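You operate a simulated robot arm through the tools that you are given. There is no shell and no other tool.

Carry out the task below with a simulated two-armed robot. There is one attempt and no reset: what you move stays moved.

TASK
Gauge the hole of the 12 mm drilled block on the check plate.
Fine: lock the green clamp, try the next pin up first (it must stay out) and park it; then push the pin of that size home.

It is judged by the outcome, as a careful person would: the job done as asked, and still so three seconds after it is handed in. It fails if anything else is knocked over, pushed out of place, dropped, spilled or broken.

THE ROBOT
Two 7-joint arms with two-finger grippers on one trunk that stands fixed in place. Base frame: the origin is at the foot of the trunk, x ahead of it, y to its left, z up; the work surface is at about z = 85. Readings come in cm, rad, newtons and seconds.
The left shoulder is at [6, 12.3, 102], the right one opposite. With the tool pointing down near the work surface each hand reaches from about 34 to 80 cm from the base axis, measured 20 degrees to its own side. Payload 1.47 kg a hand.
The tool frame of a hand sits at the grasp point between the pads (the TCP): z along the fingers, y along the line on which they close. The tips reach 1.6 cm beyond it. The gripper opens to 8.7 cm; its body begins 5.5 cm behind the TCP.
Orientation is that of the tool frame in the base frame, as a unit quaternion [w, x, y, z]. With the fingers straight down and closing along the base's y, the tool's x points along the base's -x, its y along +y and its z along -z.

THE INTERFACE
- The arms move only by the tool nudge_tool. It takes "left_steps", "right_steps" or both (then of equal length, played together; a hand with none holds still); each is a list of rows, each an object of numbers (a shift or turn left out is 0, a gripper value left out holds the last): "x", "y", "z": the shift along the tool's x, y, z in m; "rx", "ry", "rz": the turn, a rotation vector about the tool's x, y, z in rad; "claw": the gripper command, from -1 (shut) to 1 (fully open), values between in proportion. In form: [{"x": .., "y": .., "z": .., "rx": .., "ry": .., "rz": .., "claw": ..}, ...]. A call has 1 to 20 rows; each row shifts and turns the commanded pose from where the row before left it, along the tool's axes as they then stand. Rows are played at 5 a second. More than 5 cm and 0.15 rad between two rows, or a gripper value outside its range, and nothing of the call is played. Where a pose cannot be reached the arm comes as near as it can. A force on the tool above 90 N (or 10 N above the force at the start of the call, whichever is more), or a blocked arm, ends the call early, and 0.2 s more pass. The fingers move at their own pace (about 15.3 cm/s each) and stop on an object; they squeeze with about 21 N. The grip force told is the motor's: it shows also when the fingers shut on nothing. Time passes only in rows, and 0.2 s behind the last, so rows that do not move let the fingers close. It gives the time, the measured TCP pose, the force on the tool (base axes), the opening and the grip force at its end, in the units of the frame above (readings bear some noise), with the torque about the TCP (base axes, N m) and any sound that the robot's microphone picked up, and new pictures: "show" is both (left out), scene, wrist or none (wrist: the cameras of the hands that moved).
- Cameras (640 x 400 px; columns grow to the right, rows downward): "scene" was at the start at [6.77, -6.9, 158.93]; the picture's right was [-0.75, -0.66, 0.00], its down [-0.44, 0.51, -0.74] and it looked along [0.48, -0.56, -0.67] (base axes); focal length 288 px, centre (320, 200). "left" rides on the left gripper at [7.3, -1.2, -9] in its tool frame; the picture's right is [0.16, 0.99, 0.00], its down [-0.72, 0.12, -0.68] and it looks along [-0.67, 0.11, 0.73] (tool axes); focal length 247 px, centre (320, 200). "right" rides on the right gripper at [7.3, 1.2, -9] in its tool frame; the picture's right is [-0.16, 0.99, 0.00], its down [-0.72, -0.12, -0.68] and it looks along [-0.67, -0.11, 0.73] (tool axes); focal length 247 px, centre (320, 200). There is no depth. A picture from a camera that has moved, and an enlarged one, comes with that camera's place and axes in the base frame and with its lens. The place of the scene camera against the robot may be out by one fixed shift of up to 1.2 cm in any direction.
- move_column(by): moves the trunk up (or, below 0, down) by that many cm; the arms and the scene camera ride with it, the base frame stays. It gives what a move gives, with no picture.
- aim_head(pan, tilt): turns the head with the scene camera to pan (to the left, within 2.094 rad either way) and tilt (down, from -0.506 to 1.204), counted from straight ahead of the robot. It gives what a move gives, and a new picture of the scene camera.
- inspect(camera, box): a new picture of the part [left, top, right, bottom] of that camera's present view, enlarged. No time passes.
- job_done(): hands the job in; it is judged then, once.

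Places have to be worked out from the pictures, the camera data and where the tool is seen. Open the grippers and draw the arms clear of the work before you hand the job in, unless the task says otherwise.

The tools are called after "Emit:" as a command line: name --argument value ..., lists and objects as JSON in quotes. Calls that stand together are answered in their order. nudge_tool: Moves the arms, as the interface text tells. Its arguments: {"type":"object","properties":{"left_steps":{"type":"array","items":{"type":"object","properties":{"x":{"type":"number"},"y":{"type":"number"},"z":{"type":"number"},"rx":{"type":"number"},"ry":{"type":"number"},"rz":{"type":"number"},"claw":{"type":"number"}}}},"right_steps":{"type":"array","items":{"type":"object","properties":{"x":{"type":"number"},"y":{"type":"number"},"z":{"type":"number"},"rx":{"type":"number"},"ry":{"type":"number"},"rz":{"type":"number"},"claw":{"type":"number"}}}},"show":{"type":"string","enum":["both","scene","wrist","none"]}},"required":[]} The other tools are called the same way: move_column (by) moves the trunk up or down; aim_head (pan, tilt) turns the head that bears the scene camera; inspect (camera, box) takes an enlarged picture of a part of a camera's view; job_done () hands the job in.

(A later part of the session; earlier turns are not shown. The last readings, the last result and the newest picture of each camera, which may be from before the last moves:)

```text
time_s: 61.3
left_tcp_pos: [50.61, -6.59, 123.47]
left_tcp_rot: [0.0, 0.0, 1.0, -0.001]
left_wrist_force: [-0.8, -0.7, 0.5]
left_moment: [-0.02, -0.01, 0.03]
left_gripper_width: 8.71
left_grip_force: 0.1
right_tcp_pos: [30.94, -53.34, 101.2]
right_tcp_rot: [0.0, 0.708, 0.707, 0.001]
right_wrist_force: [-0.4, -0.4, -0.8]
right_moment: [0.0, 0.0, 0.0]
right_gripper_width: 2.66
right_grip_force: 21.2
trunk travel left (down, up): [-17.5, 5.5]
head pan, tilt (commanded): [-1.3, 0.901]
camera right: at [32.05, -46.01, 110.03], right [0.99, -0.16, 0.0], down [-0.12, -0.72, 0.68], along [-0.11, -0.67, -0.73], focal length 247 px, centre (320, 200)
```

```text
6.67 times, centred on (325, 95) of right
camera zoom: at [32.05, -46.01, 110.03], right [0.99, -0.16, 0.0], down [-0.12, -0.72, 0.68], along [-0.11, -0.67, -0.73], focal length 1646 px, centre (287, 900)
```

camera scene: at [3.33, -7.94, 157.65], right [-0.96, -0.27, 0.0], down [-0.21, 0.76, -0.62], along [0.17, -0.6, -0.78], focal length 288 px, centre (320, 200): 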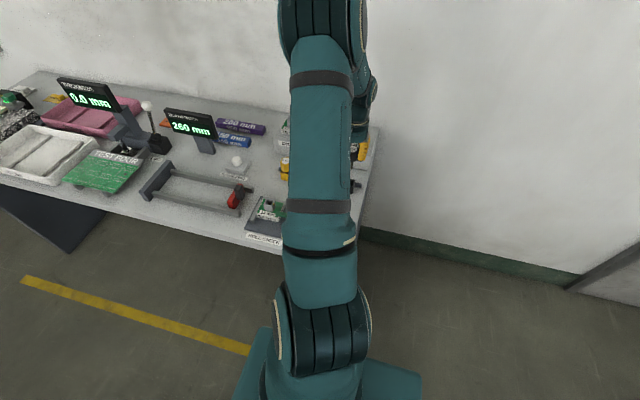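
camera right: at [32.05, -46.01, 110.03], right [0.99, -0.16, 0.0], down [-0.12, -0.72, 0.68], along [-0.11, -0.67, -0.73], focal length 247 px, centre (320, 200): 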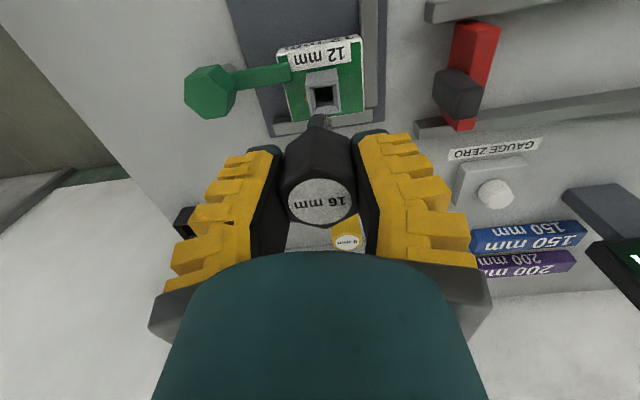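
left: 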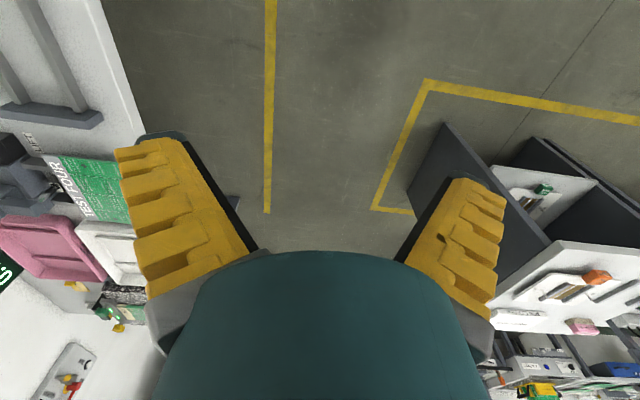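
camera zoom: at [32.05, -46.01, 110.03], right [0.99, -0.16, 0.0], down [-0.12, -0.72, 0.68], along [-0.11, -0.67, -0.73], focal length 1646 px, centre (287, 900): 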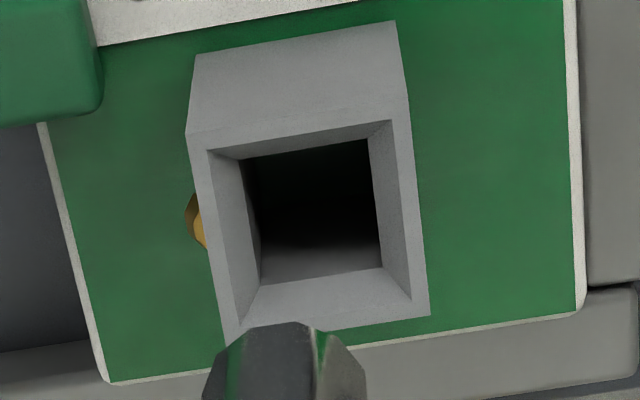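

The hole shows a wide lead-in and a throat around 1.5 cm; the 16 mm shank looks just larger. The hole centre is +0.35 cm x, -0.15 cm y from the tool axis, so I'll correct and lower to hover just above.

Emit:
nudge_tool --right_steps '[{"x": -0.0015, "y": 0.0035}, {"z": 0.015}, {"z": 0.015}, {}]' --show "wrist"

Emit:
inspect --camera "right" --box '[280, 80, 370, 150]'

```text
time_s: 62.3
left_tcp_pos: [50.57, -6.57, 123.53]
left_tcp_rot: [0.0, -0.001, 1.0, 0.0]
left_wrist_force: [0.0, 0.7, 0.7]
left_moment: [0.0, -0.01, -0.01]
left_gripper_width: 8.69
left_grip_force: 0.1
right_tcp_pos: [31.42, -53.42, 98.18]
right_tcp_rot: [0.0, 0.708, 0.706, 0.0]
right_wrist_force: [-0.2, -1.1, -0.8]
right_moment: [0.01, -0.01, -0.02]
right_gripper_width: 2.65
right_grip_force: 20.9
trunk travel left (down, up): [-17.5, 5.5]
head pan, tilt (commanded): [-1.3, 0.901]
camera right: at [32.5, -46.11, 107.1], right [0.99, -0.16, 0.0], down [-0.12, -0.72, 0.68], along [-0.11, -0.67, -0.73], focal length 247 px, centre (320, 200)
```

right: 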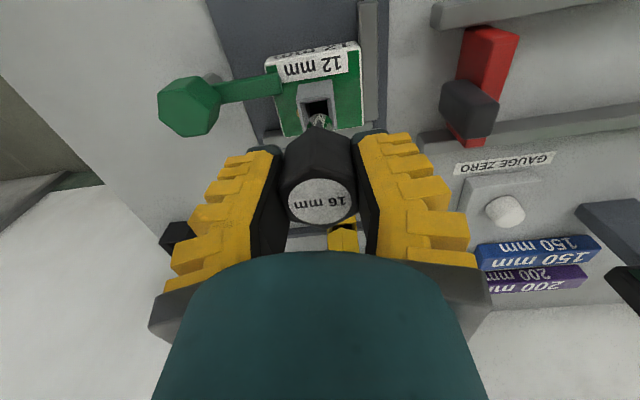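

```text
5.71 times, centred on (325, 115) of right
camera zoom: at [32.5, -46.11, 107.1], right [0.99, -0.16, 0.0], down [-0.12, -0.72, 0.68], along [-0.11, -0.67, -0.73], focal length 1411 px, centre (291, 686)
```

zoom: 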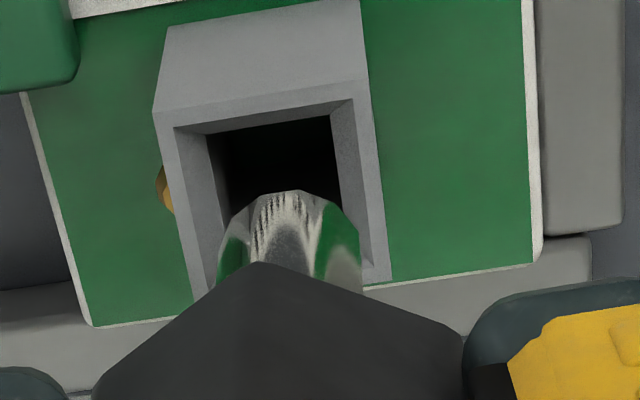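

The pin tip (~1.6 cm) is over the lead-in; I'll shift 1.5 mm toward -x, then lower in small steps watching for contact.

Emit:
nudge_tool --right_steps '[{"y": -0.0015}, {"z": 0.005}, {"z": 0.005}, {"z": 0.003}, {}]' --show "wrist"

Emit:
inspect --camera "right" --box '[280, 80, 370, 150]'

```text
time_s: 63.5
left_tcp_pos: [50.59, -6.69, 123.45]
left_tcp_rot: [0.0, 0.0, 1.0, 0.0]
left_wrist_force: [0.6, 0.1, -0.2]
left_moment: [-0.02, 0.03, -0.01]
left_gripper_width: 8.71
left_grip_force: 0.1
right_tcp_pos: [31.25, -53.41, 97.03]
right_tcp_rot: [0.0, 0.707, 0.707, 0.0]
right_wrist_force: [0.5, 0.5, -1.2]
right_moment: [0.01, 0.0, 0.04]
right_gripper_width: 2.66
right_grip_force: 20.9
trunk travel left (down, up): [-17.5, 5.5]
head pan, tilt (commanded): [-1.3, 0.901]
camera right: at [32.4, -46.14, 105.85], right [0.99, -0.16, 0.0], down [-0.12, -0.72, 0.68], along [-0.11, -0.67, -0.73], focal length 247 px, centre (320, 200)
```

right: 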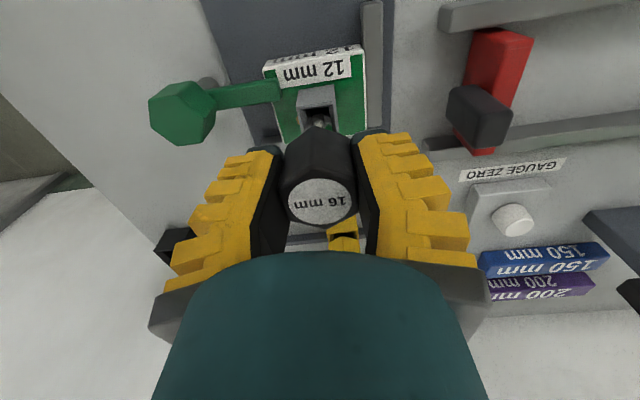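

```text
5.71 times, centred on (325, 115) of right
camera zoom: at [32.4, -46.14, 105.85], right [0.99, -0.16, 0.0], down [-0.12, -0.72, 0.68], along [-0.11, -0.67, -0.73], focal length 1411 px, centre (291, 686)
```

zoom: 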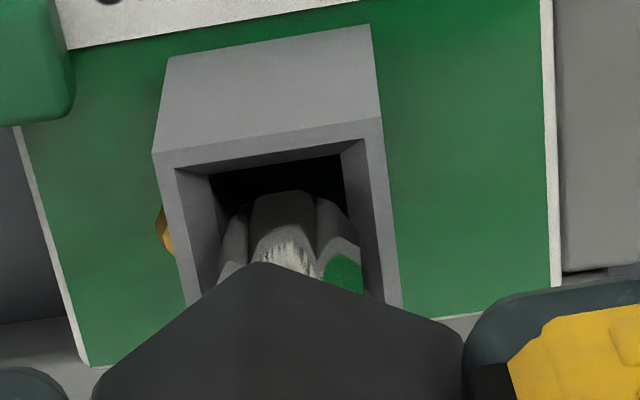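

The tip is centred over the lead-in within about a millimetre. Lowering in 2–3 mm steps until it contacts.

Emit:
nudge_tool --right_steps '[{"y": -0.0008, "z": 0.003}, {"z": 0.003}, {}]' --show "none"

```text
time_s: 64.3
left_tcp_pos: [50.56, -6.54, 123.53]
left_tcp_rot: [-0.001, 0.0, 1.0, -0.001]
left_wrist_force: [-0.6, 0.4, 0.3]
left_moment: [0.02, -0.03, 0.0]
left_gripper_width: 8.72
left_grip_force: 0.0
right_tcp_pos: [31.24, -53.32, 96.55]
right_tcp_rot: [0.0, 0.707, 0.707, 0.0]
right_wrist_force: [0.6, 4.4, 9.3]
right_moment: [0.26, -0.04, -0.04]
right_gripper_width: 3.04
right_grip_force: 21.1
trunk travel left (down, up): [-17.5, 5.5]
head pan, tilt (commanded): [-1.3, 0.901]
```

Contact: 9 N up with a small +y component, so the tip is resting on the lead-in's -y side. I'll shift 1 mm to +y and press a bit to confirm it stays out.

Emit:
nudge_tool --right_steps '[{"z": -0.002}, {"x": 0.0012}, {"z": 0.002}, {"z": 0.001}, {}]' --show "wrist"

Emit:
inspect --camera "right" --box '[280, 80, 370, 150]'

```text
time_s: 65.5
left_tcp_pos: [50.69, -6.56, 123.35]
left_tcp_rot: [0.0, -0.001, 1.0, 0.0]
left_wrist_force: [-0.7, 0.4, 0.2]
left_moment: [0.02, 0.02, 0.02]
left_gripper_width: 8.67
left_grip_force: 0.1
right_tcp_pos: [31.13, -53.3, 96.38]
right_tcp_rot: [0.001, 0.708, 0.706, 0.0]
right_wrist_force: [1.2, 1.4, 12.8]
right_moment: [0.05, -0.03, -0.05]
right_gripper_width: 3.17
right_grip_force: 21.4
trunk travel left (down, up): [-17.5, 5.5]
head pan, tilt (commanded): [-1.3, 0.901]
camera right: at [32.3, -46.04, 105.26], right [0.99, -0.16, 0.0], down [-0.12, -0.72, 0.68], along [-0.11, -0.67, -0.73], focal length 247 px, centre (320, 200)
```

right: 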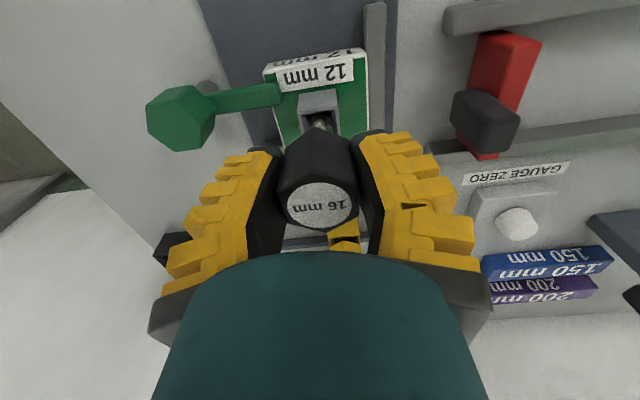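

```text
5.71 times, centred on (325, 115) of right
camera zoom: at [32.3, -46.04, 105.26], right [0.99, -0.16, 0.0], down [-0.12, -0.72, 0.68], along [-0.11, -0.67, -0.73], focal length 1411 px, centre (291, 686)
```

zoom: 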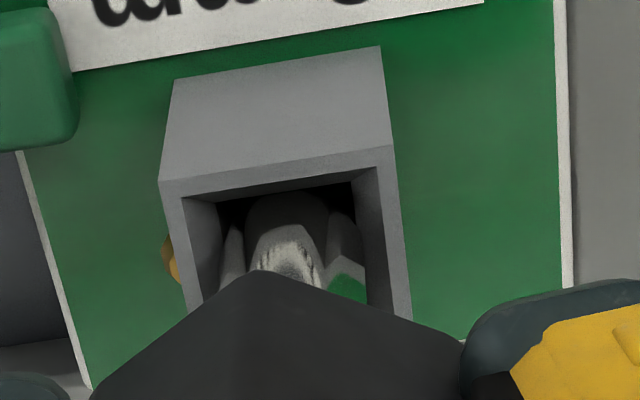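

The 16 mm pin sits centred in the lead-in at 12.8 N and will not enter. I'll press slightly more to confirm.

Emit:
nudge_tool --right_steps '[{"z": 0.0015}, {}, {}]' --show "none"

```text
time_s: 66.3
left_tcp_pos: [50.6, -6.51, 123.53]
left_tcp_rot: [0.0, 0.0, 1.0, 0.001]
left_wrist_force: [-0.8, -0.1, -0.2]
left_moment: [-0.01, 0.02, 0.0]
left_gripper_width: 8.72
left_grip_force: 0.0
right_tcp_pos: [31.15, -53.37, 96.21]
right_tcp_rot: [-0.001, 0.707, 0.707, -0.001]
right_wrist_force: [-1.0, -0.6, 13.3]
right_moment: [-0.02, -0.02, -0.01]
right_gripper_width: 3.18
right_grip_force: 20.3
trunk travel left (down, up): [-17.5, 5.5]
head pan, tilt (commanded): [-1.3, 0.901]
```

At 13 N it still stays out (the head just starts to slip in the pads), so the no-go try is done. I'll lift it clear and check how it sits in the grip.

Emit:
nudge_tool --right_steps '[{"z": -0.005}, {"z": -0.015}, {"z": -0.0315}, {}]' --show "wrist"

Emit:
inspect --camera "right" --box '[240, 60, 400, 230]'

```text
time_s: 67.3
left_tcp_pos: [50.68, -6.71, 123.49]
left_tcp_rot: [0.0, 0.001, 1.0, 0.0]
left_wrist_force: [0.7, -0.2, -0.8]
left_moment: [0.01, 0.0, 0.02]
left_gripper_width: 8.69
left_grip_force: 0.1
right_tcp_pos: [30.92, -53.31, 101.41]
right_tcp_rot: [0.0, 0.708, 0.707, 0.001]
right_wrist_force: [-0.1, -0.3, -1.1]
right_moment: [0.0, -0.02, 0.03]
right_gripper_width: 2.66
right_grip_force: 20.9
trunk travel left (down, up): [-17.5, 5.5]
head pan, tilt (commanded): [-1.3, 0.901]
camera right: at [32.22, -46.1, 110.19], right [0.99, -0.16, 0.0], down [-0.12, -0.72, 0.68], along [-0.11, -0.67, -0.73], focal length 247 px, centre (320, 200)
```

right: 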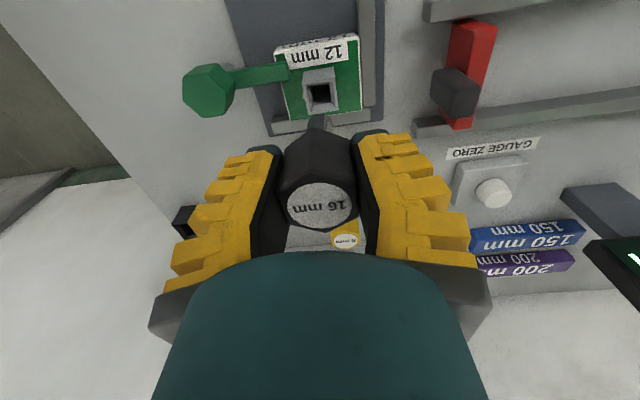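

```text
2.35 times, centred on (320, 145) of right
camera zoom: at [32.22, -46.1, 110.19], right [0.99, -0.16, 0.0], down [-0.12, -0.72, 0.68], along [-0.11, -0.67, -0.73], focal length 581 px, centre (320, 329)
```

zoom: 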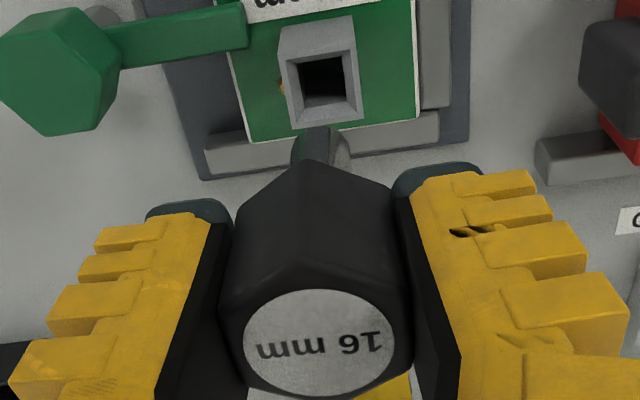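

The pin hangs upright, the block and clamp are undisturbed, and the hole is empty. I'll carry the 16 mm pin back over its black socket.

Emit:
nudge_tool --right_steps '[{"x": -0.01956, "y": -0.02585}, {"x": -0.01956, "y": -0.02585}, {"x": -0.01956, "y": -0.02585}, {"x": -0.01956, "y": -0.02585}, {"x": -0.01956, "y": -0.02585}, {"x": -0.01956, "y": -0.02585}, {"x": -0.01956, "y": -0.02585}, {"x": -0.01956, "y": -0.02585}, {}]' --show "wrist"

Emit:
inspect --camera "right" --box '[240, 40, 400, 180]'

```text
time_s: 69.3
left_tcp_pos: [50.65, -6.59, 123.47]
left_tcp_rot: [0.0, 0.0, 1.0, 0.0]
left_wrist_force: [0.1, 0.2, -0.2]
left_moment: [-0.02, 0.03, -0.03]
left_gripper_width: 8.7
left_grip_force: 0.0
right_tcp_pos: [10.4, -69.01, 101.42]
right_tcp_rot: [0.0, 0.707, 0.707, -0.001]
right_wrist_force: [0.5, 1.1, -0.2]
right_moment: [-0.01, 0.02, 0.03]
right_gripper_width: 2.66
right_grip_force: 21.0
trunk travel left (down, up): [-17.5, 5.5]
head pan, tilt (commanded): [-1.3, 0.901]
camera right: at [11.55, -61.73, 110.2], right [0.99, -0.16, 0.0], down [-0.12, -0.72, 0.68], along [-0.11, -0.67, -0.73], focal length 247 px, centre (320, 200)
```

right: 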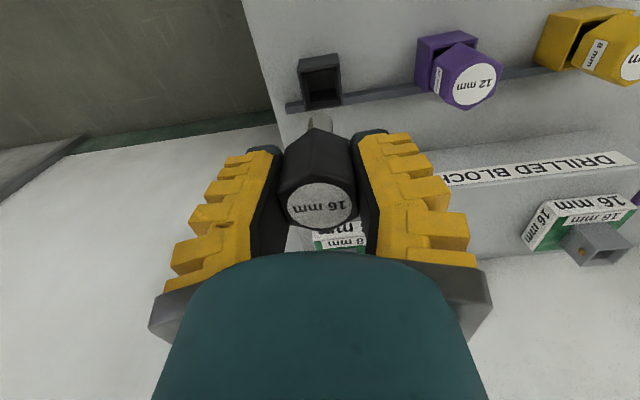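

```text
2.86 times, centred on (320, 110) of right
camera zoom: at [11.55, -61.73, 110.2], right [0.99, -0.16, 0.0], down [-0.12, -0.72, 0.68], along [-0.11, -0.67, -0.73], focal length 706 px, centre (320, 457)
```

zoom: 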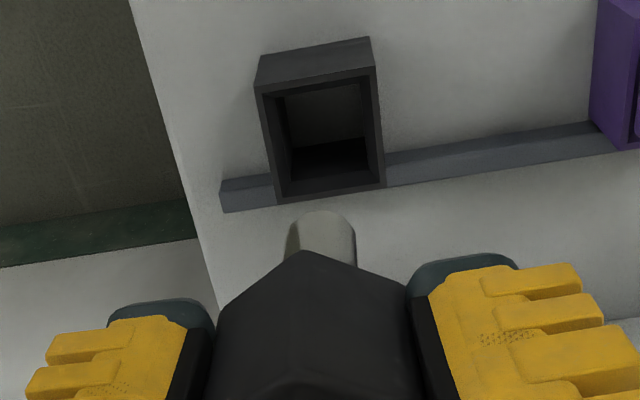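

The socket opening is right under the pin axis (within 1 mm) and much wider than the shank. I'll lower the pin into it.

Emit:
nudge_tool --right_steps '[{"x": 0.0005, "y": 0.0005, "z": 0.025}, {"z": 0.025}, {"z": 0.02}, {"z": 0.015}, {"z": 0.01}, {}]' --show "wrist"

Emit:
inspect --camera "right" --box '[240, 60, 400, 230]'

```text
time_s: 70.7
left_tcp_pos: [50.62, -6.56, 123.55]
left_tcp_rot: [0.0, 0.0, 1.0, -0.001]
left_wrist_force: [0.4, 0.1, -0.3]
left_moment: [-0.02, -0.01, 0.01]
left_gripper_width: 8.72
left_grip_force: 0.1
right_tcp_pos: [10.32, -68.94, 91.88]
right_tcp_rot: [0.0, 0.708, 0.707, 0.0]
right_wrist_force: [-0.3, -0.1, -0.2]
right_moment: [0.02, 0.01, -0.01]
right_gripper_width: 2.66
right_grip_force: 20.9
trunk travel left (down, up): [-17.5, 5.5]
head pan, tilt (commanded): [-1.3, 0.901]
camera right: at [11.48, -61.66, 100.71], right [0.99, -0.16, 0.0], down [-0.12, -0.72, 0.68], along [-0.11, -0.67, -0.73], focal length 247 px, centre (320, 200)
```

right: 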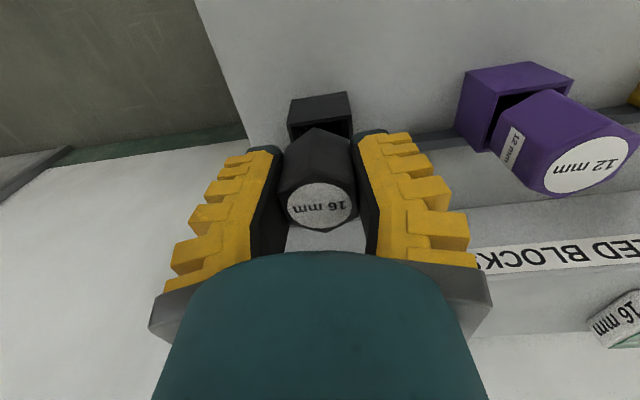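

```text
2.35 times, centred on (320, 145) of right
camera zoom: at [11.48, -61.66, 100.71], right [0.99, -0.16, 0.0], down [-0.12, -0.72, 0.68], along [-0.11, -0.67, -0.73], focal length 581 px, centre (320, 329)
```

zoom: 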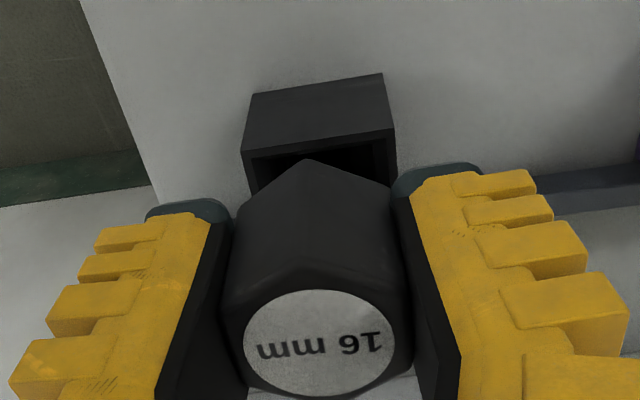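

Emit:
nudge_tool --right_steps '[{"z": 0.003}, {"z": 0.002}, {"z": 0.001}, {}]' --show "none"

```text
time_s: 71.7
left_tcp_pos: [50.56, -6.59, 123.44]
left_tcp_rot: [0.0, 0.0, 1.0, 0.0]
left_wrist_force: [0.5, 0.1, -0.2]
left_moment: [0.02, -0.03, 0.0]
left_gripper_width: 8.71
left_grip_force: 0.0
right_tcp_pos: [10.43, -68.99, 91.07]
right_tcp_rot: [0.0, 0.707, 0.707, 0.0]
right_wrist_force: [0.1, -0.2, -1.7]
right_moment: [-0.02, -0.03, 0.0]
right_gripper_width: 2.7
right_grip_force: 20.8
trunk travel left (down, up): [-17.5, 5.5]
head pan, tilt (commanded): [-1.3, 0.901]
```

Emit:
nudge_tool --right_steps '[{"z": 0.0015}, {"z": 0.001}, {}]' --show "none"

```text
time_s: 72.5
left_tcp_pos: [50.58, -6.56, 123.46]
left_tcp_rot: [0.0, 0.001, 1.0, 0.0]
left_wrist_force: [0.4, -0.5, -0.1]
left_moment: [0.0, -0.03, 0.04]
left_gripper_width: 8.7
left_grip_force: 0.1
right_tcp_pos: [10.44, -69.03, 91.02]
right_tcp_rot: [0.001, 0.708, 0.706, -0.001]
right_wrist_force: [0.8, -0.8, 10.3]
right_moment: [-0.09, -0.06, -0.02]
right_gripper_width: 3.03
right_grip_force: 21.5
trunk travel left (down, up): [-17.5, 5.5]
head pan, tilt (commanded): [-1.3, 0.901]
```

The pin has bottomed in its socket (10 N). I'll open the fingers and rise clear.

Emit:
nudge_tool --right_steps '[{"z": -0.001}, {"claw": -0.5}, {"claw": -0.2}, {"claw": 0.1}, {}, {"z": -0.02}, {"z": -0.03}, {"z": -0.04}, {"z": -0.04}, {}]' --show "wrist"

Emit:
inspect --camera "right" --box '[240, 20, 480, 170]'

```text
time_s: 74.7
left_tcp_pos: [50.62, -6.76, 123.41]
left_tcp_rot: [0.0, 0.0, 1.0, 0.0]
left_wrist_force: [-0.2, -1.0, 0.0]
left_moment: [0.03, -0.02, 0.0]
left_gripper_width: 8.69
left_grip_force: 0.1
right_tcp_pos: [10.36, -68.97, 103.92]
right_tcp_rot: [-0.001, 0.708, 0.707, 0.0]
right_wrist_force: [0.1, -0.7, -0.6]
right_moment: [0.01, 0.02, -0.03]
right_gripper_width: 5.34
right_grip_force: 3.9
trunk travel left (down, up): [-17.5, 5.5]
head pan, tilt (commanded): [-1.3, 0.901]
camera right: at [11.51, -61.76, 112.87], right [0.99, -0.16, 0.0], down [-0.12, -0.72, 0.68], along [-0.11, -0.67, -0.73], focal length 247 px, centre (320, 200)
```

right: 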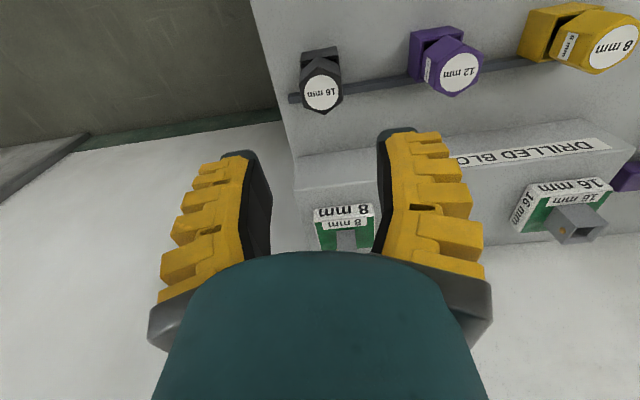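

```text
2.67 times, centred on (360, 95) of right
camera zoom: at [11.51, -61.76, 112.87], right [0.99, -0.16, 0.0], down [-0.12, -0.72, 0.68], along [-0.11, -0.67, -0.73], focal length 659 px, centre (213, 480)
```

zoom: 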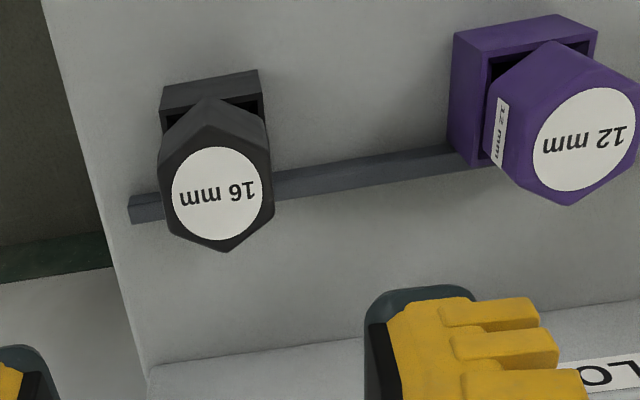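

The 16 mm pin is parked upright in its socket. Next, the purple 12 mm pin, about 10.4 cm further in +x: I'll move above it and check the centring.

Emit:
nudge_tool --right_steps '[{"y": 0.0345}, {"y": 0.0345}, {"y": 0.0345}, {"z": 0.03}, {"z": 0.038}, {}]' --show "wrist"

Emit:
inspect --camera "right" --box '[220, 60, 460, 210]'

```text
time_s: 76.1
left_tcp_pos: [50.62, -6.51, 123.44]
left_tcp_rot: [-0.001, 0.0, 1.0, 0.0]
left_wrist_force: [0.5, -0.4, 0.6]
left_moment: [-0.06, -0.02, 0.0]
left_gripper_width: 8.69
left_grip_force: 0.0
right_tcp_pos: [20.69, -68.67, 97.06]
right_tcp_rot: [0.001, 0.707, 0.707, 0.001]
right_wrist_force: [-0.8, -0.1, -0.9]
right_moment: [-0.04, 0.0, 0.03]
right_gripper_width: 5.34
right_grip_force: 3.9
trunk travel left (down, up): [-17.5, 5.5]
head pan, tilt (commanded): [-1.3, 0.901]
camera right: at [21.85, -61.47, 105.93], right [0.99, -0.16, 0.0], down [-0.12, -0.72, 0.68], along [-0.11, -0.67, -0.73], focal length 247 px, centre (320, 200)
```

right: 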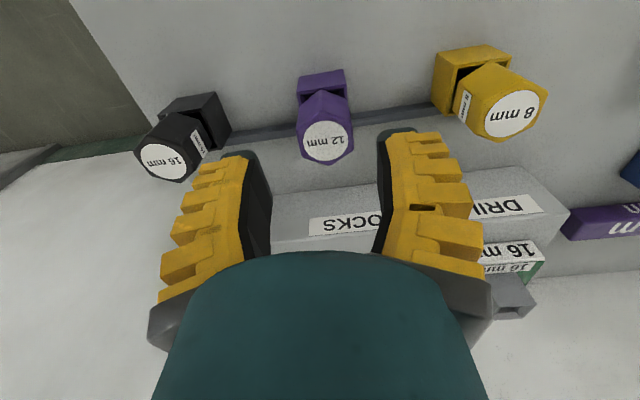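

```text
2.67 times, centred on (340, 135) of right
camera zoom: at [21.85, -61.47, 105.93], right [0.99, -0.16, 0.0], down [-0.12, -0.72, 0.68], along [-0.11, -0.67, -0.73], focal length 659 px, centre (267, 373)
```

zoom: 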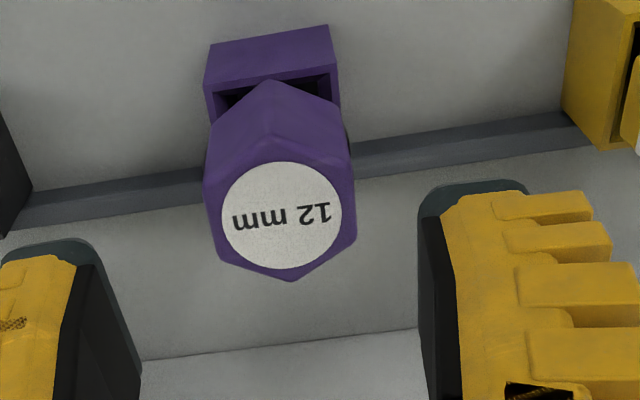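

The purple head is 3 mm to +x and 1 mm to -y of the axis. I'll correct, lower around it and then look before gripping.

Emit:
nudge_tool --right_steps '[{"x": -0.0008, "y": 0.003}, {"z": 0.02}, {"z": 0.02}, {"z": 0.018}, {}]' --show "wrist"

Emit:
inspect --camera "right" --box '[220, 90, 460, 260]'

```text
time_s: 77.3
left_tcp_pos: [50.48, -6.48, 123.32]
left_tcp_rot: [0.0, 0.0, 1.0, 0.0]
left_wrist_force: [0.6, -0.6, 0.1]
left_moment: [0.0, 0.01, 0.01]
left_gripper_width: 8.73
left_grip_force: 0.0
right_tcp_pos: [21.04, -68.84, 91.31]
right_tcp_rot: [0.0, 0.707, 0.707, 0.0]
right_wrist_force: [1.0, 0.0, 0.3]
right_moment: [-0.02, 0.0, 0.01]
right_gripper_width: 5.32
right_grip_force: 4.0
trunk travel left (down, up): [-17.5, 5.5]
head pan, tilt (commanded): [-1.3, 0.901]
camera right: at [22.21, -61.6, 100.24], right [0.99, -0.16, 0.0], down [-0.12, -0.72, 0.68], along [-0.11, -0.67, -0.73], focal length 247 px, centre (320, 200)
```

right: 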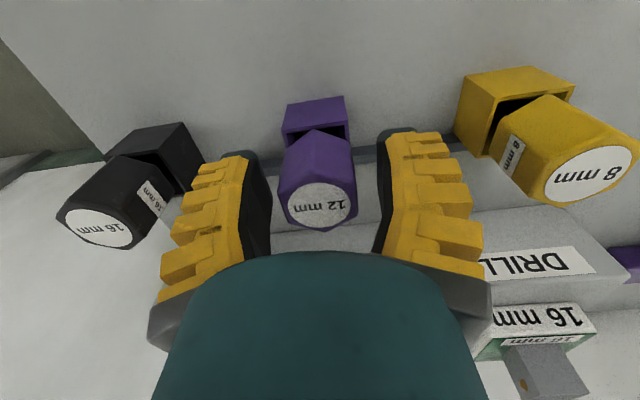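

```text
2.35 times, centred on (340, 175) of right
camera zoom: at [22.21, -61.6, 100.24], right [0.99, -0.16, 0.0], down [-0.12, -0.72, 0.68], along [-0.11, -0.67, -0.73], focal length 581 px, centre (273, 259)
```

zoom: 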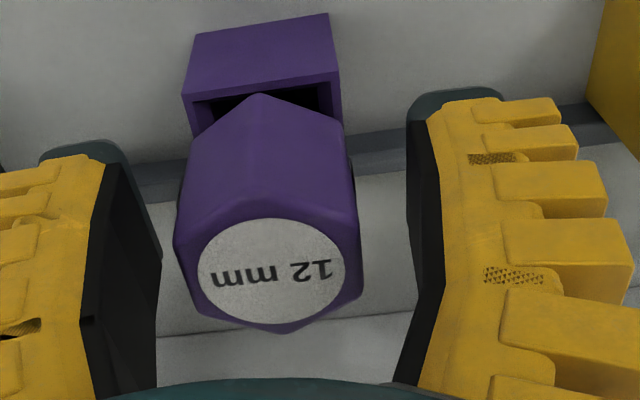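

The purple head is on the tool axis between the pads. Closing on it.

Emit:
nudge_tool --right_steps '[{"z": 0.001, "claw": -0.2}, {"claw": -0.5}, {"claw": -1}, {"claw": -1}, {}]' --show "wrist"

```text
time_s: 78.5
left_tcp_pos: [50.6, -6.64, 123.42]
left_tcp_rot: [0.001, 0.001, 1.0, 0.0]
left_wrist_force: [-0.5, 1.1, 0.1]
left_moment: [-0.01, -0.01, -0.02]
left_gripper_width: 8.68
left_grip_force: 0.2
right_tcp_pos: [21.04, -68.87, 91.32]
right_tcp_rot: [0.001, 0.707, 0.708, -0.001]
right_wrist_force: [0.1, 0.0, 7.7]
right_moment: [-0.05, 0.01, -0.01]
right_gripper_width: 2.97
right_grip_force: 20.9
trunk travel left (down, up): [-17.5, 5.5]
head pan, tilt (commanded): [-1.3, 0.901]
camera right: at [22.2, -61.64, 100.21], right [0.99, -0.16, 0.0], down [-0.12, -0.72, 0.68], along [-0.11, -0.67, -0.73], focal length 247 px, centre (320, 200)
```

right: 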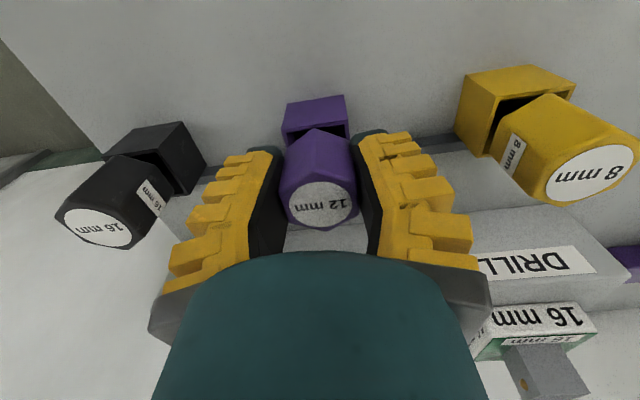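

Emit:
nudge_tool --right_steps '[{"z": -0.01}, {"z": -0.015}, {"z": -0.02}, {"z": -0.025}, {"z": -0.03}, {}, {"x": 0.0314, "y": 0.02}, {"x": 0.0314, "y": 0.02}, {"x": 0.0314, "y": 0.02}, {"x": 0.0314, "y": 0.02}, {"x": 0.0312, "y": 0.0198}, {}]' --show "wrist"

Emit:
inspect --camera "right" --box '[280, 60, 370, 130]'

```text
time_s: 81.1
left_tcp_pos: [50.56, -6.56, 123.46]
left_tcp_rot: [-0.001, -0.001, 1.0, 0.001]
left_wrist_force: [0.6, 0.3, -1.3]
left_moment: [0.01, -0.01, 0.01]
left_gripper_width: 8.7
left_grip_force: 0.1
right_tcp_pos: [30.97, -53.16, 101.42]
right_tcp_rot: [0.0, 0.708, 0.707, 0.0]
right_wrist_force: [0.0, -0.4, 0.2]
right_moment: [0.01, -0.03, 0.01]
right_gripper_width: 2.69
right_grip_force: 20.2
trunk travel left (down, up): [-17.5, 5.5]
head pan, tilt (commanded): [-1.3, 0.901]
camera right: at [32.16, -45.89, 110.27], right [0.99, -0.16, 0.0], down [-0.12, -0.72, 0.68], along [-0.11, -0.67, -0.73], focal length 247 px, centre (320, 200)
```

right: 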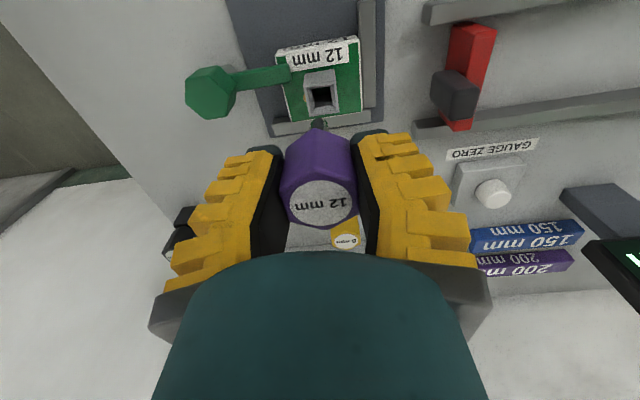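

```text
5.71 times, centred on (325, 95) of right
camera zoom: at [32.16, -45.89, 110.27], right [0.99, -0.16, 0.0], down [-0.12, -0.72, 0.68], along [-0.11, -0.67, -0.73], focal length 1411 px, centre (291, 800)
```

zoom: 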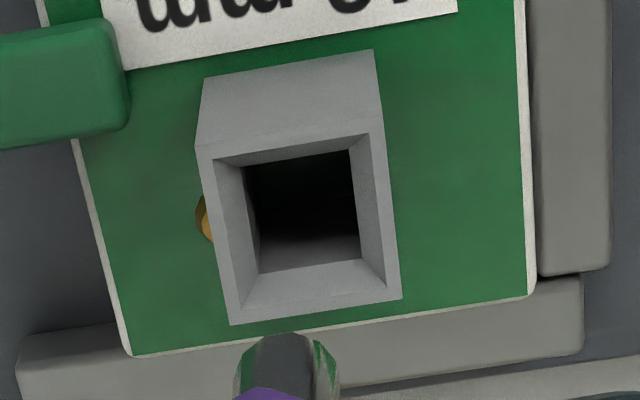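

The boss offset matches what I saw with the 16 mm pin at this height, and the arm shifts slightly as it descends, so I'll lower to just above the lead-in and re-check there.

Emit:
nudge_tool --right_steps '[{"z": 0.02}, {"z": 0.015}, {"z": 0.008}, {}]' --show "wrist"

Emit:
inspect --camera "right" --box '[280, 80, 370, 150]'

```text
time_s: 82.1
left_tcp_pos: [50.57, -6.53, 123.49]
left_tcp_rot: [0.0, 0.0, 1.0, 0.001]
left_wrist_force: [-0.2, 0.1, -0.6]
left_moment: [-0.03, -0.03, 0.02]
left_gripper_width: 8.68
left_grip_force: 0.0
right_tcp_pos: [31.02, -53.31, 97.17]
right_tcp_rot: [0.0, 0.707, 0.707, 0.0]
right_wrist_force: [-0.2, 0.0, 0.9]
right_moment: [0.0, 0.01, -0.02]
right_gripper_width: 2.69
right_grip_force: 20.9
trunk travel left (down, up): [-17.5, 5.5]
head pan, tilt (commanded): [-1.3, 0.901]
camera right: at [32.21, -46.01, 105.96], right [0.99, -0.16, 0.0], down [-0.12, -0.72, 0.68], along [-0.11, -0.67, -0.73], focal length 247 px, centre (320, 200)
```

right: 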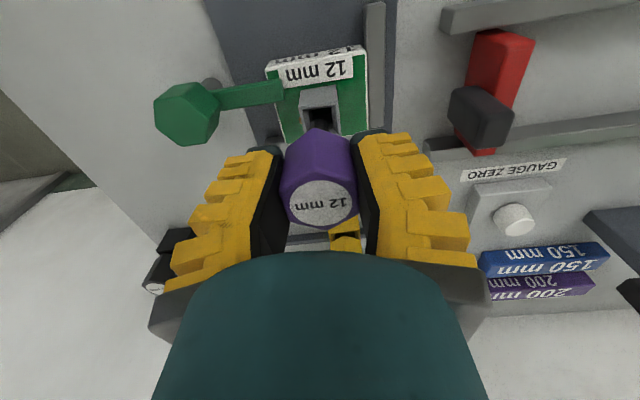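

```text
5.71 times, centred on (325, 115) of right
camera zoom: at [32.21, -46.01, 105.96], right [0.99, -0.16, 0.0], down [-0.12, -0.72, 0.68], along [-0.11, -0.67, -0.73], focal length 1411 px, centre (291, 686)
```

zoom: 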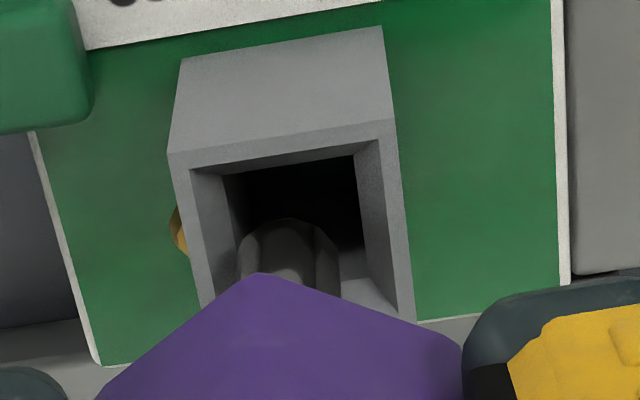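

The tip is over the hole, about 1 mm short in x. I'll nudge +1 mm in x and lower slowly, watching forces.

Emit:
nudge_tool --right_steps '[{"y": 0.001, "x": -0.0004}, {"z": 0.003}, {"z": 0.003}, {"z": 0.002}, {}]' --show "none"

```text
time_s: 83.3
left_tcp_pos: [50.6, -6.51, 123.5]
left_tcp_rot: [0.0, 0.0, 1.0, 0.0]
left_wrist_force: [-0.5, -0.4, -0.7]
left_moment: [0.01, 0.0, -0.05]
left_gripper_width: 8.71
left_grip_force: 0.0
right_tcp_pos: [31.13, -53.44, 96.33]
right_tcp_rot: [0.0, 0.708, 0.706, 0.001]
right_wrist_force: [-1.1, 1.0, -0.3]
right_moment: [0.07, 0.02, 0.01]
right_gripper_width: 2.7
right_grip_force: 20.9
trunk travel left (down, up): [-17.5, 5.5]
head pan, tilt (commanded): [-1.3, 0.901]
```

Emit:
nudge_tool --right_steps '[{"z": 0.003}, {"z": 0.003}, {}]' --show "wrist"

Emit:
inspect --camera "right" --box '[280, 80, 370, 150]'

```text
time_s: 84.1
left_tcp_pos: [50.66, -6.71, 123.36]
left_tcp_rot: [0.001, 0.0, 1.0, 0.0]
left_wrist_force: [1.1, -0.2, -0.3]
left_moment: [-0.02, 0.03, 0.03]
left_gripper_width: 8.73
left_grip_force: 0.1
right_tcp_pos: [31.08, -53.43, 95.59]
right_tcp_rot: [0.001, 0.707, 0.707, 0.001]
right_wrist_force: [0.5, 3.4, 0.5]
right_moment: [0.21, -0.03, 0.0]
right_gripper_width: 2.73
right_grip_force: 20.9
trunk travel left (down, up): [-17.5, 5.5]
head pan, tilt (commanded): [-1.3, 0.901]
camera right: at [32.32, -46.09, 104.6], right [0.99, -0.16, 0.0], down [-0.12, -0.72, 0.68], along [-0.11, -0.67, -0.73], focal length 247 px, centre (320, 200)
```

right: 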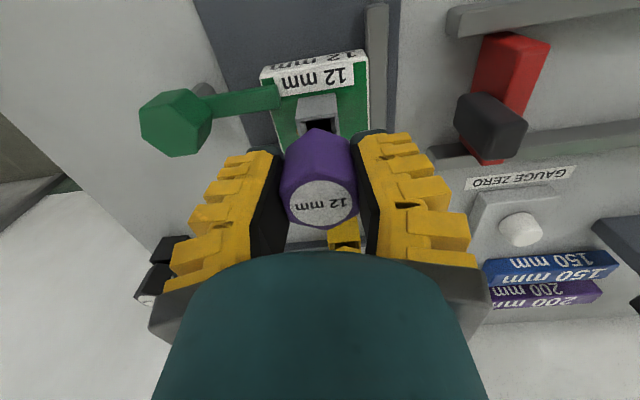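

```text
5.71 times, centred on (325, 115) of right
camera zoom: at [32.32, -46.09, 104.6], right [0.99, -0.16, 0.0], down [-0.12, -0.72, 0.68], along [-0.11, -0.67, -0.73], focal length 1411 px, centre (291, 686)
```

zoom: 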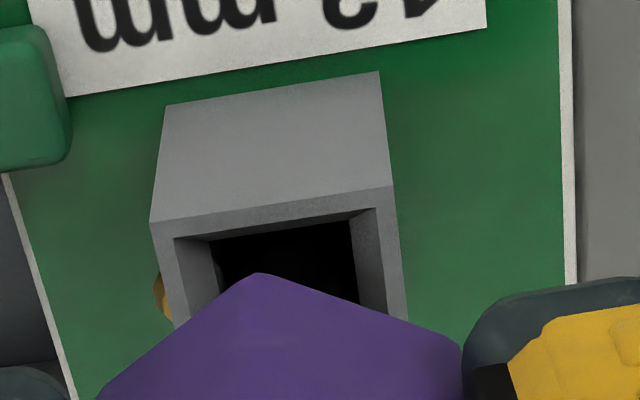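

The tip is about 0.9 cm inside the hole with only a small +y side force. I'll shift 0.8 mm in +y and continue down.

Emit:
nudge_tool --right_steps '[{"x": 0.0008}, {"z": 0.004}, {"z": 0.004}, {}]' --show "none"

```text
time_s: 85.1
left_tcp_pos: [50.61, -6.7, 123.37]
left_tcp_rot: [0.0, 0.0, 1.0, 0.0]
left_wrist_force: [-0.4, 0.2, -0.4]
left_moment: [-0.03, -0.01, -0.02]
left_gripper_width: 8.71
left_grip_force: 0.1
right_tcp_pos: [31.03, -53.27, 94.74]
right_tcp_rot: [0.0, 0.707, 0.707, -0.001]
right_wrist_force: [0.4, 2.3, -0.1]
right_moment: [0.06, -0.01, -0.02]
right_gripper_width: 2.7
right_grip_force: 21.2
trunk travel left (down, up): [-17.5, 5.5]
head pan, tilt (commanded): [-1.3, 0.901]
```

Sliding in freely (no vertical resistance). Continuing down in small steps.

Emit:
nudge_tool --right_steps '[{"x": 0.0003, "z": 0.004}, {"z": 0.004}, {"z": 0.004}, {}]' --show "none"

```text
time_s: 86.1
left_tcp_pos: [50.6, -6.5, 123.46]
left_tcp_rot: [-0.001, 0.0, 1.0, -0.001]
left_wrist_force: [-0.3, 0.3, 0.1]
left_moment: [0.02, -0.01, 0.01]
left_gripper_width: 8.72
left_grip_force: 0.1
right_tcp_pos: [31.15, -53.22, 93.69]
right_tcp_rot: [0.001, 0.707, 0.707, 0.0]
right_wrist_force: [0.8, -1.1, 10.9]
right_moment: [-0.07, -0.02, 0.02]
right_gripper_width: 3.11
right_grip_force: 20.9
trunk travel left (down, up): [-17.5, 5.5]
head pan, tilt (commanded): [-1.3, 0.901]
```

There is 10.9 N of resistance with the head still ~1.3 cm above the boss. I'll take a look before pushing more.

Emit:
nudge_tool --right_steps '[{"z": 0.001}, {}]' --show "wrist"

Emit:
inspect --camera "right" --box '[240, 60, 400, 230]'

```text
time_s: 86.7
left_tcp_pos: [50.71, -6.63, 123.48]
left_tcp_rot: [0.0, 0.0, 1.0, 0.0]
left_wrist_force: [0.3, 0.1, -0.2]
left_moment: [0.01, 0.02, 0.02]
left_gripper_width: 8.72
left_grip_force: 0.1
right_tcp_pos: [31.13, -53.18, 93.67]
right_tcp_rot: [0.001, 0.707, 0.707, 0.0]
right_wrist_force: [0.8, -1.0, 12.6]
right_moment: [-0.09, 0.0, -0.02]
right_gripper_width: 3.16
right_grip_force: 21.2
trunk travel left (down, up): [-17.5, 5.5]
head pan, tilt (commanded): [-1.3, 0.901]
camera right: at [32.3, -45.97, 102.47], right [0.99, -0.16, 0.0], down [-0.12, -0.72, 0.68], along [-0.11, -0.67, -0.73], focal length 247 px, centre (320, 200)
```

right: 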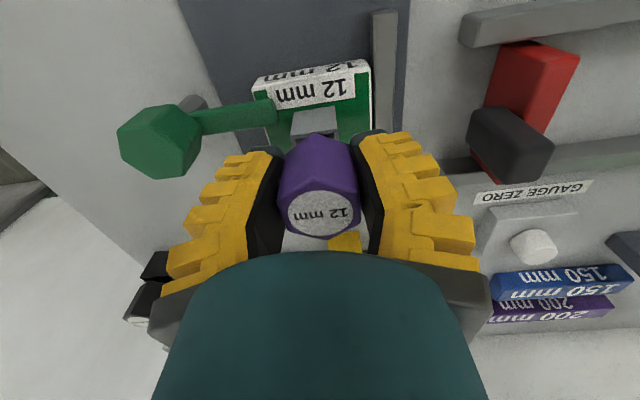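

```text
2.35 times, centred on (320, 145) of right
camera zoom: at [32.3, -45.97, 102.47], right [0.99, -0.16, 0.0], down [-0.12, -0.72, 0.68], along [-0.11, -0.67, -0.73], focal length 581 px, centre (320, 329)
```

zoom: 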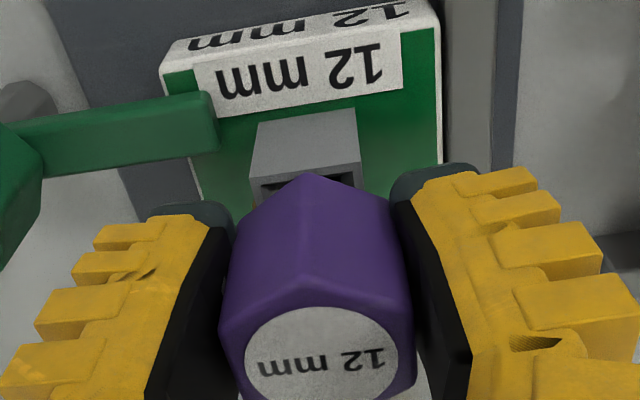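

The pin slid ~4 mm up in the pads while the tip stopped about 2.4 cm into the hole, so the pads alone can't push harder than ~13 N. I'll release it standing in the hole, rise and look before pushing on its head.

Emit:
nudge_tool --right_steps '[{"z": -0.001}, {"claw": -0.5}, {"claw": -0.2}, {"claw": 0.1}, {}, {"z": -0.02}, {"z": -0.03}, {"z": -0.03}, {}]' --show "wrist"

Emit:
inspect --camera "right" --box '[240, 40, 400, 180]'

```text
time_s: 88.7
left_tcp_pos: [50.64, -6.62, 123.56]
left_tcp_rot: [0.0, 0.0, 1.0, 0.001]
left_wrist_force: [-0.3, 0.1, 0.8]
left_moment: [0.0, -0.03, -0.01]
left_gripper_width: 8.69
left_grip_force: 0.0
right_tcp_pos: [31.26, -53.42, 101.63]
right_tcp_rot: [0.0, 0.708, 0.707, 0.0]
right_wrist_force: [0.4, -0.4, 0.8]
right_moment: [0.04, -0.01, 0.01]
right_gripper_width: 5.31
right_grip_force: 3.5
trunk travel left (down, up): [-17.5, 5.5]
head pan, tilt (commanded): [-1.3, 0.901]
camera right: at [32.41, -46.01, 110.56], right [0.99, -0.16, 0.0], down [-0.12, -0.72, 0.68], along [-0.11, -0.67, -0.73], focal length 247 px, centre (320, 200)
```

right: 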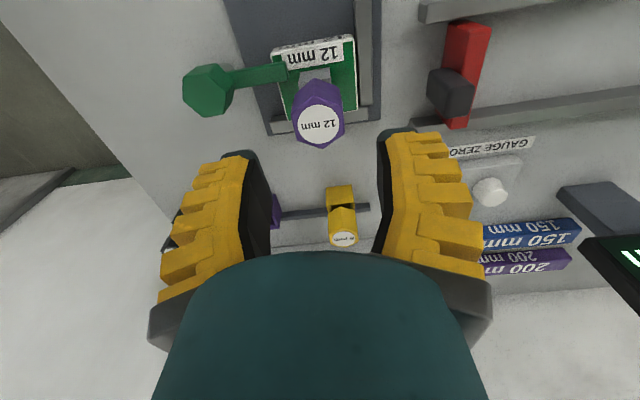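

```text
2.86 times, centred on (320, 110) of right
camera zoom: at [32.41, -46.01, 110.56], right [0.99, -0.16, 0.0], down [-0.12, -0.72, 0.68], along [-0.11, -0.67, -0.73], focal length 706 px, centre (320, 457)
```

zoom: 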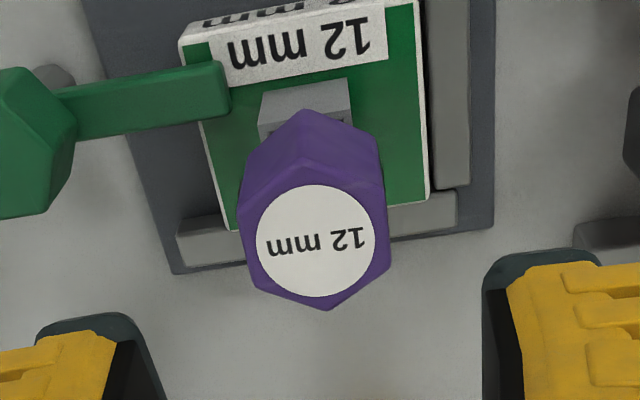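

The pin stands upright with its head top at about z=95.4 (1.7 cm proud of the boss). I'll close the fingers, come down on the head's centre and push, watching the force.

Emit:
nudge_tool --right_steps '[{"y": -0.001, "claw": -0.5}, {"claw": -1}, {"claw": -1}, {"z": 0.02, "claw": -1}, {"z": 0.018}, {}]' --show "wrist"

Emit:
inspect --camera "right" --box '[240, 60, 400, 230]'

```text
time_s: 90.1
left_tcp_pos: [50.53, -6.69, 123.51]
left_tcp_rot: [0.0, 0.0, 1.0, 0.0]
left_wrist_force: [-0.5, 0.1, 0.3]
left_moment: [0.01, 0.0, 0.03]
left_gripper_width: 8.73
left_grip_force: 0.0
right_tcp_pos: [30.9, -53.43, 97.78]
right_tcp_rot: [0.0, 0.707, 0.707, 0.0]
right_wrist_force: [0.1, 1.1, 0.5]
right_moment: [0.02, 0.02, -0.01]
right_gripper_width: 0.0
right_grip_force: 21.3
trunk travel left (down, up): [-17.5, 5.5]
head pan, tilt (commanded): [-1.3, 0.901]
camera right: at [32.11, -46.15, 106.68], right [0.99, -0.16, 0.0], down [-0.12, -0.72, 0.68], along [-0.11, -0.67, -0.73], focal length 247 px, centre (320, 200)
```

right: 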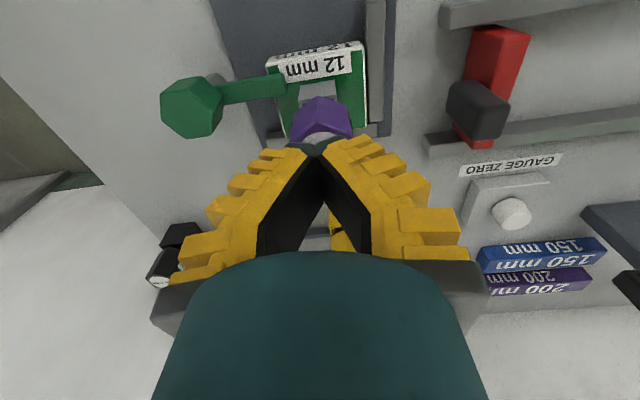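

```text
2.35 times, centred on (320, 145) of right
camera zoom: at [32.11, -46.15, 106.68], right [0.99, -0.16, 0.0], down [-0.12, -0.72, 0.68], along [-0.11, -0.67, -0.73], focal length 581 px, centre (320, 329)
```

zoom: 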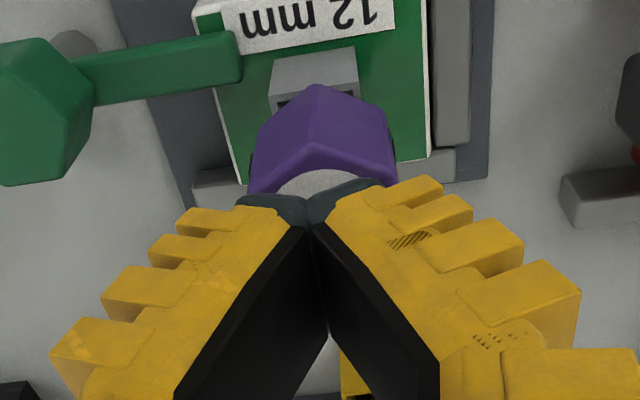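

The closed tips are just above the head. Lowering in 2 mm steps to touch and push.

Emit:
nudge_tool --right_steps '[{"y": 0.0015, "z": 0.003}, {"z": 0.003}, {"z": 0.002}, {}]' --show "none"

```text
time_s: 91.1
left_tcp_pos: [50.57, -6.6, 123.44]
left_tcp_rot: [-0.001, -0.001, 1.0, 0.0]
left_wrist_force: [-0.3, -0.3, 0.1]
left_moment: [0.01, -0.04, -0.03]
left_gripper_width: 8.72
left_grip_force: 0.0
right_tcp_pos: [31.26, -53.21, 96.97]
right_tcp_rot: [0.0, 0.706, 0.708, 0.0]
right_wrist_force: [0.0, 0.2, 0.7]
right_moment: [-0.02, 0.0, 0.0]
right_gripper_width: 0.01
right_grip_force: 21.5
trunk travel left (down, up): [-17.5, 5.5]
head pan, tilt (commanded): [-1.3, 0.901]
```

Emit:
nudge_tool --right_steps '[{"z": 0.002}, {"z": 0.002}, {"z": 0.002}, {}]' --show "none"

```text
time_s: 92.1
left_tcp_pos: [50.61, -6.48, 123.4]
left_tcp_rot: [0.001, 0.0, 1.0, -0.001]
left_wrist_force: [-0.4, 0.4, -0.2]
left_moment: [0.02, -0.01, -0.02]
left_gripper_width: 8.7
left_grip_force: 0.0
right_tcp_pos: [31.15, -53.24, 96.6]
right_tcp_rot: [0.001, 0.708, 0.706, 0.0]
right_wrist_force: [-0.9, -1.0, 25.8]
right_moment: [-0.09, 0.08, 0.02]
right_gripper_width: 0.59
right_grip_force: 21.1
trunk travel left (down, up): [-17.5, 5.5]
head pan, tilt (commanded): [-1.3, 0.901]
```

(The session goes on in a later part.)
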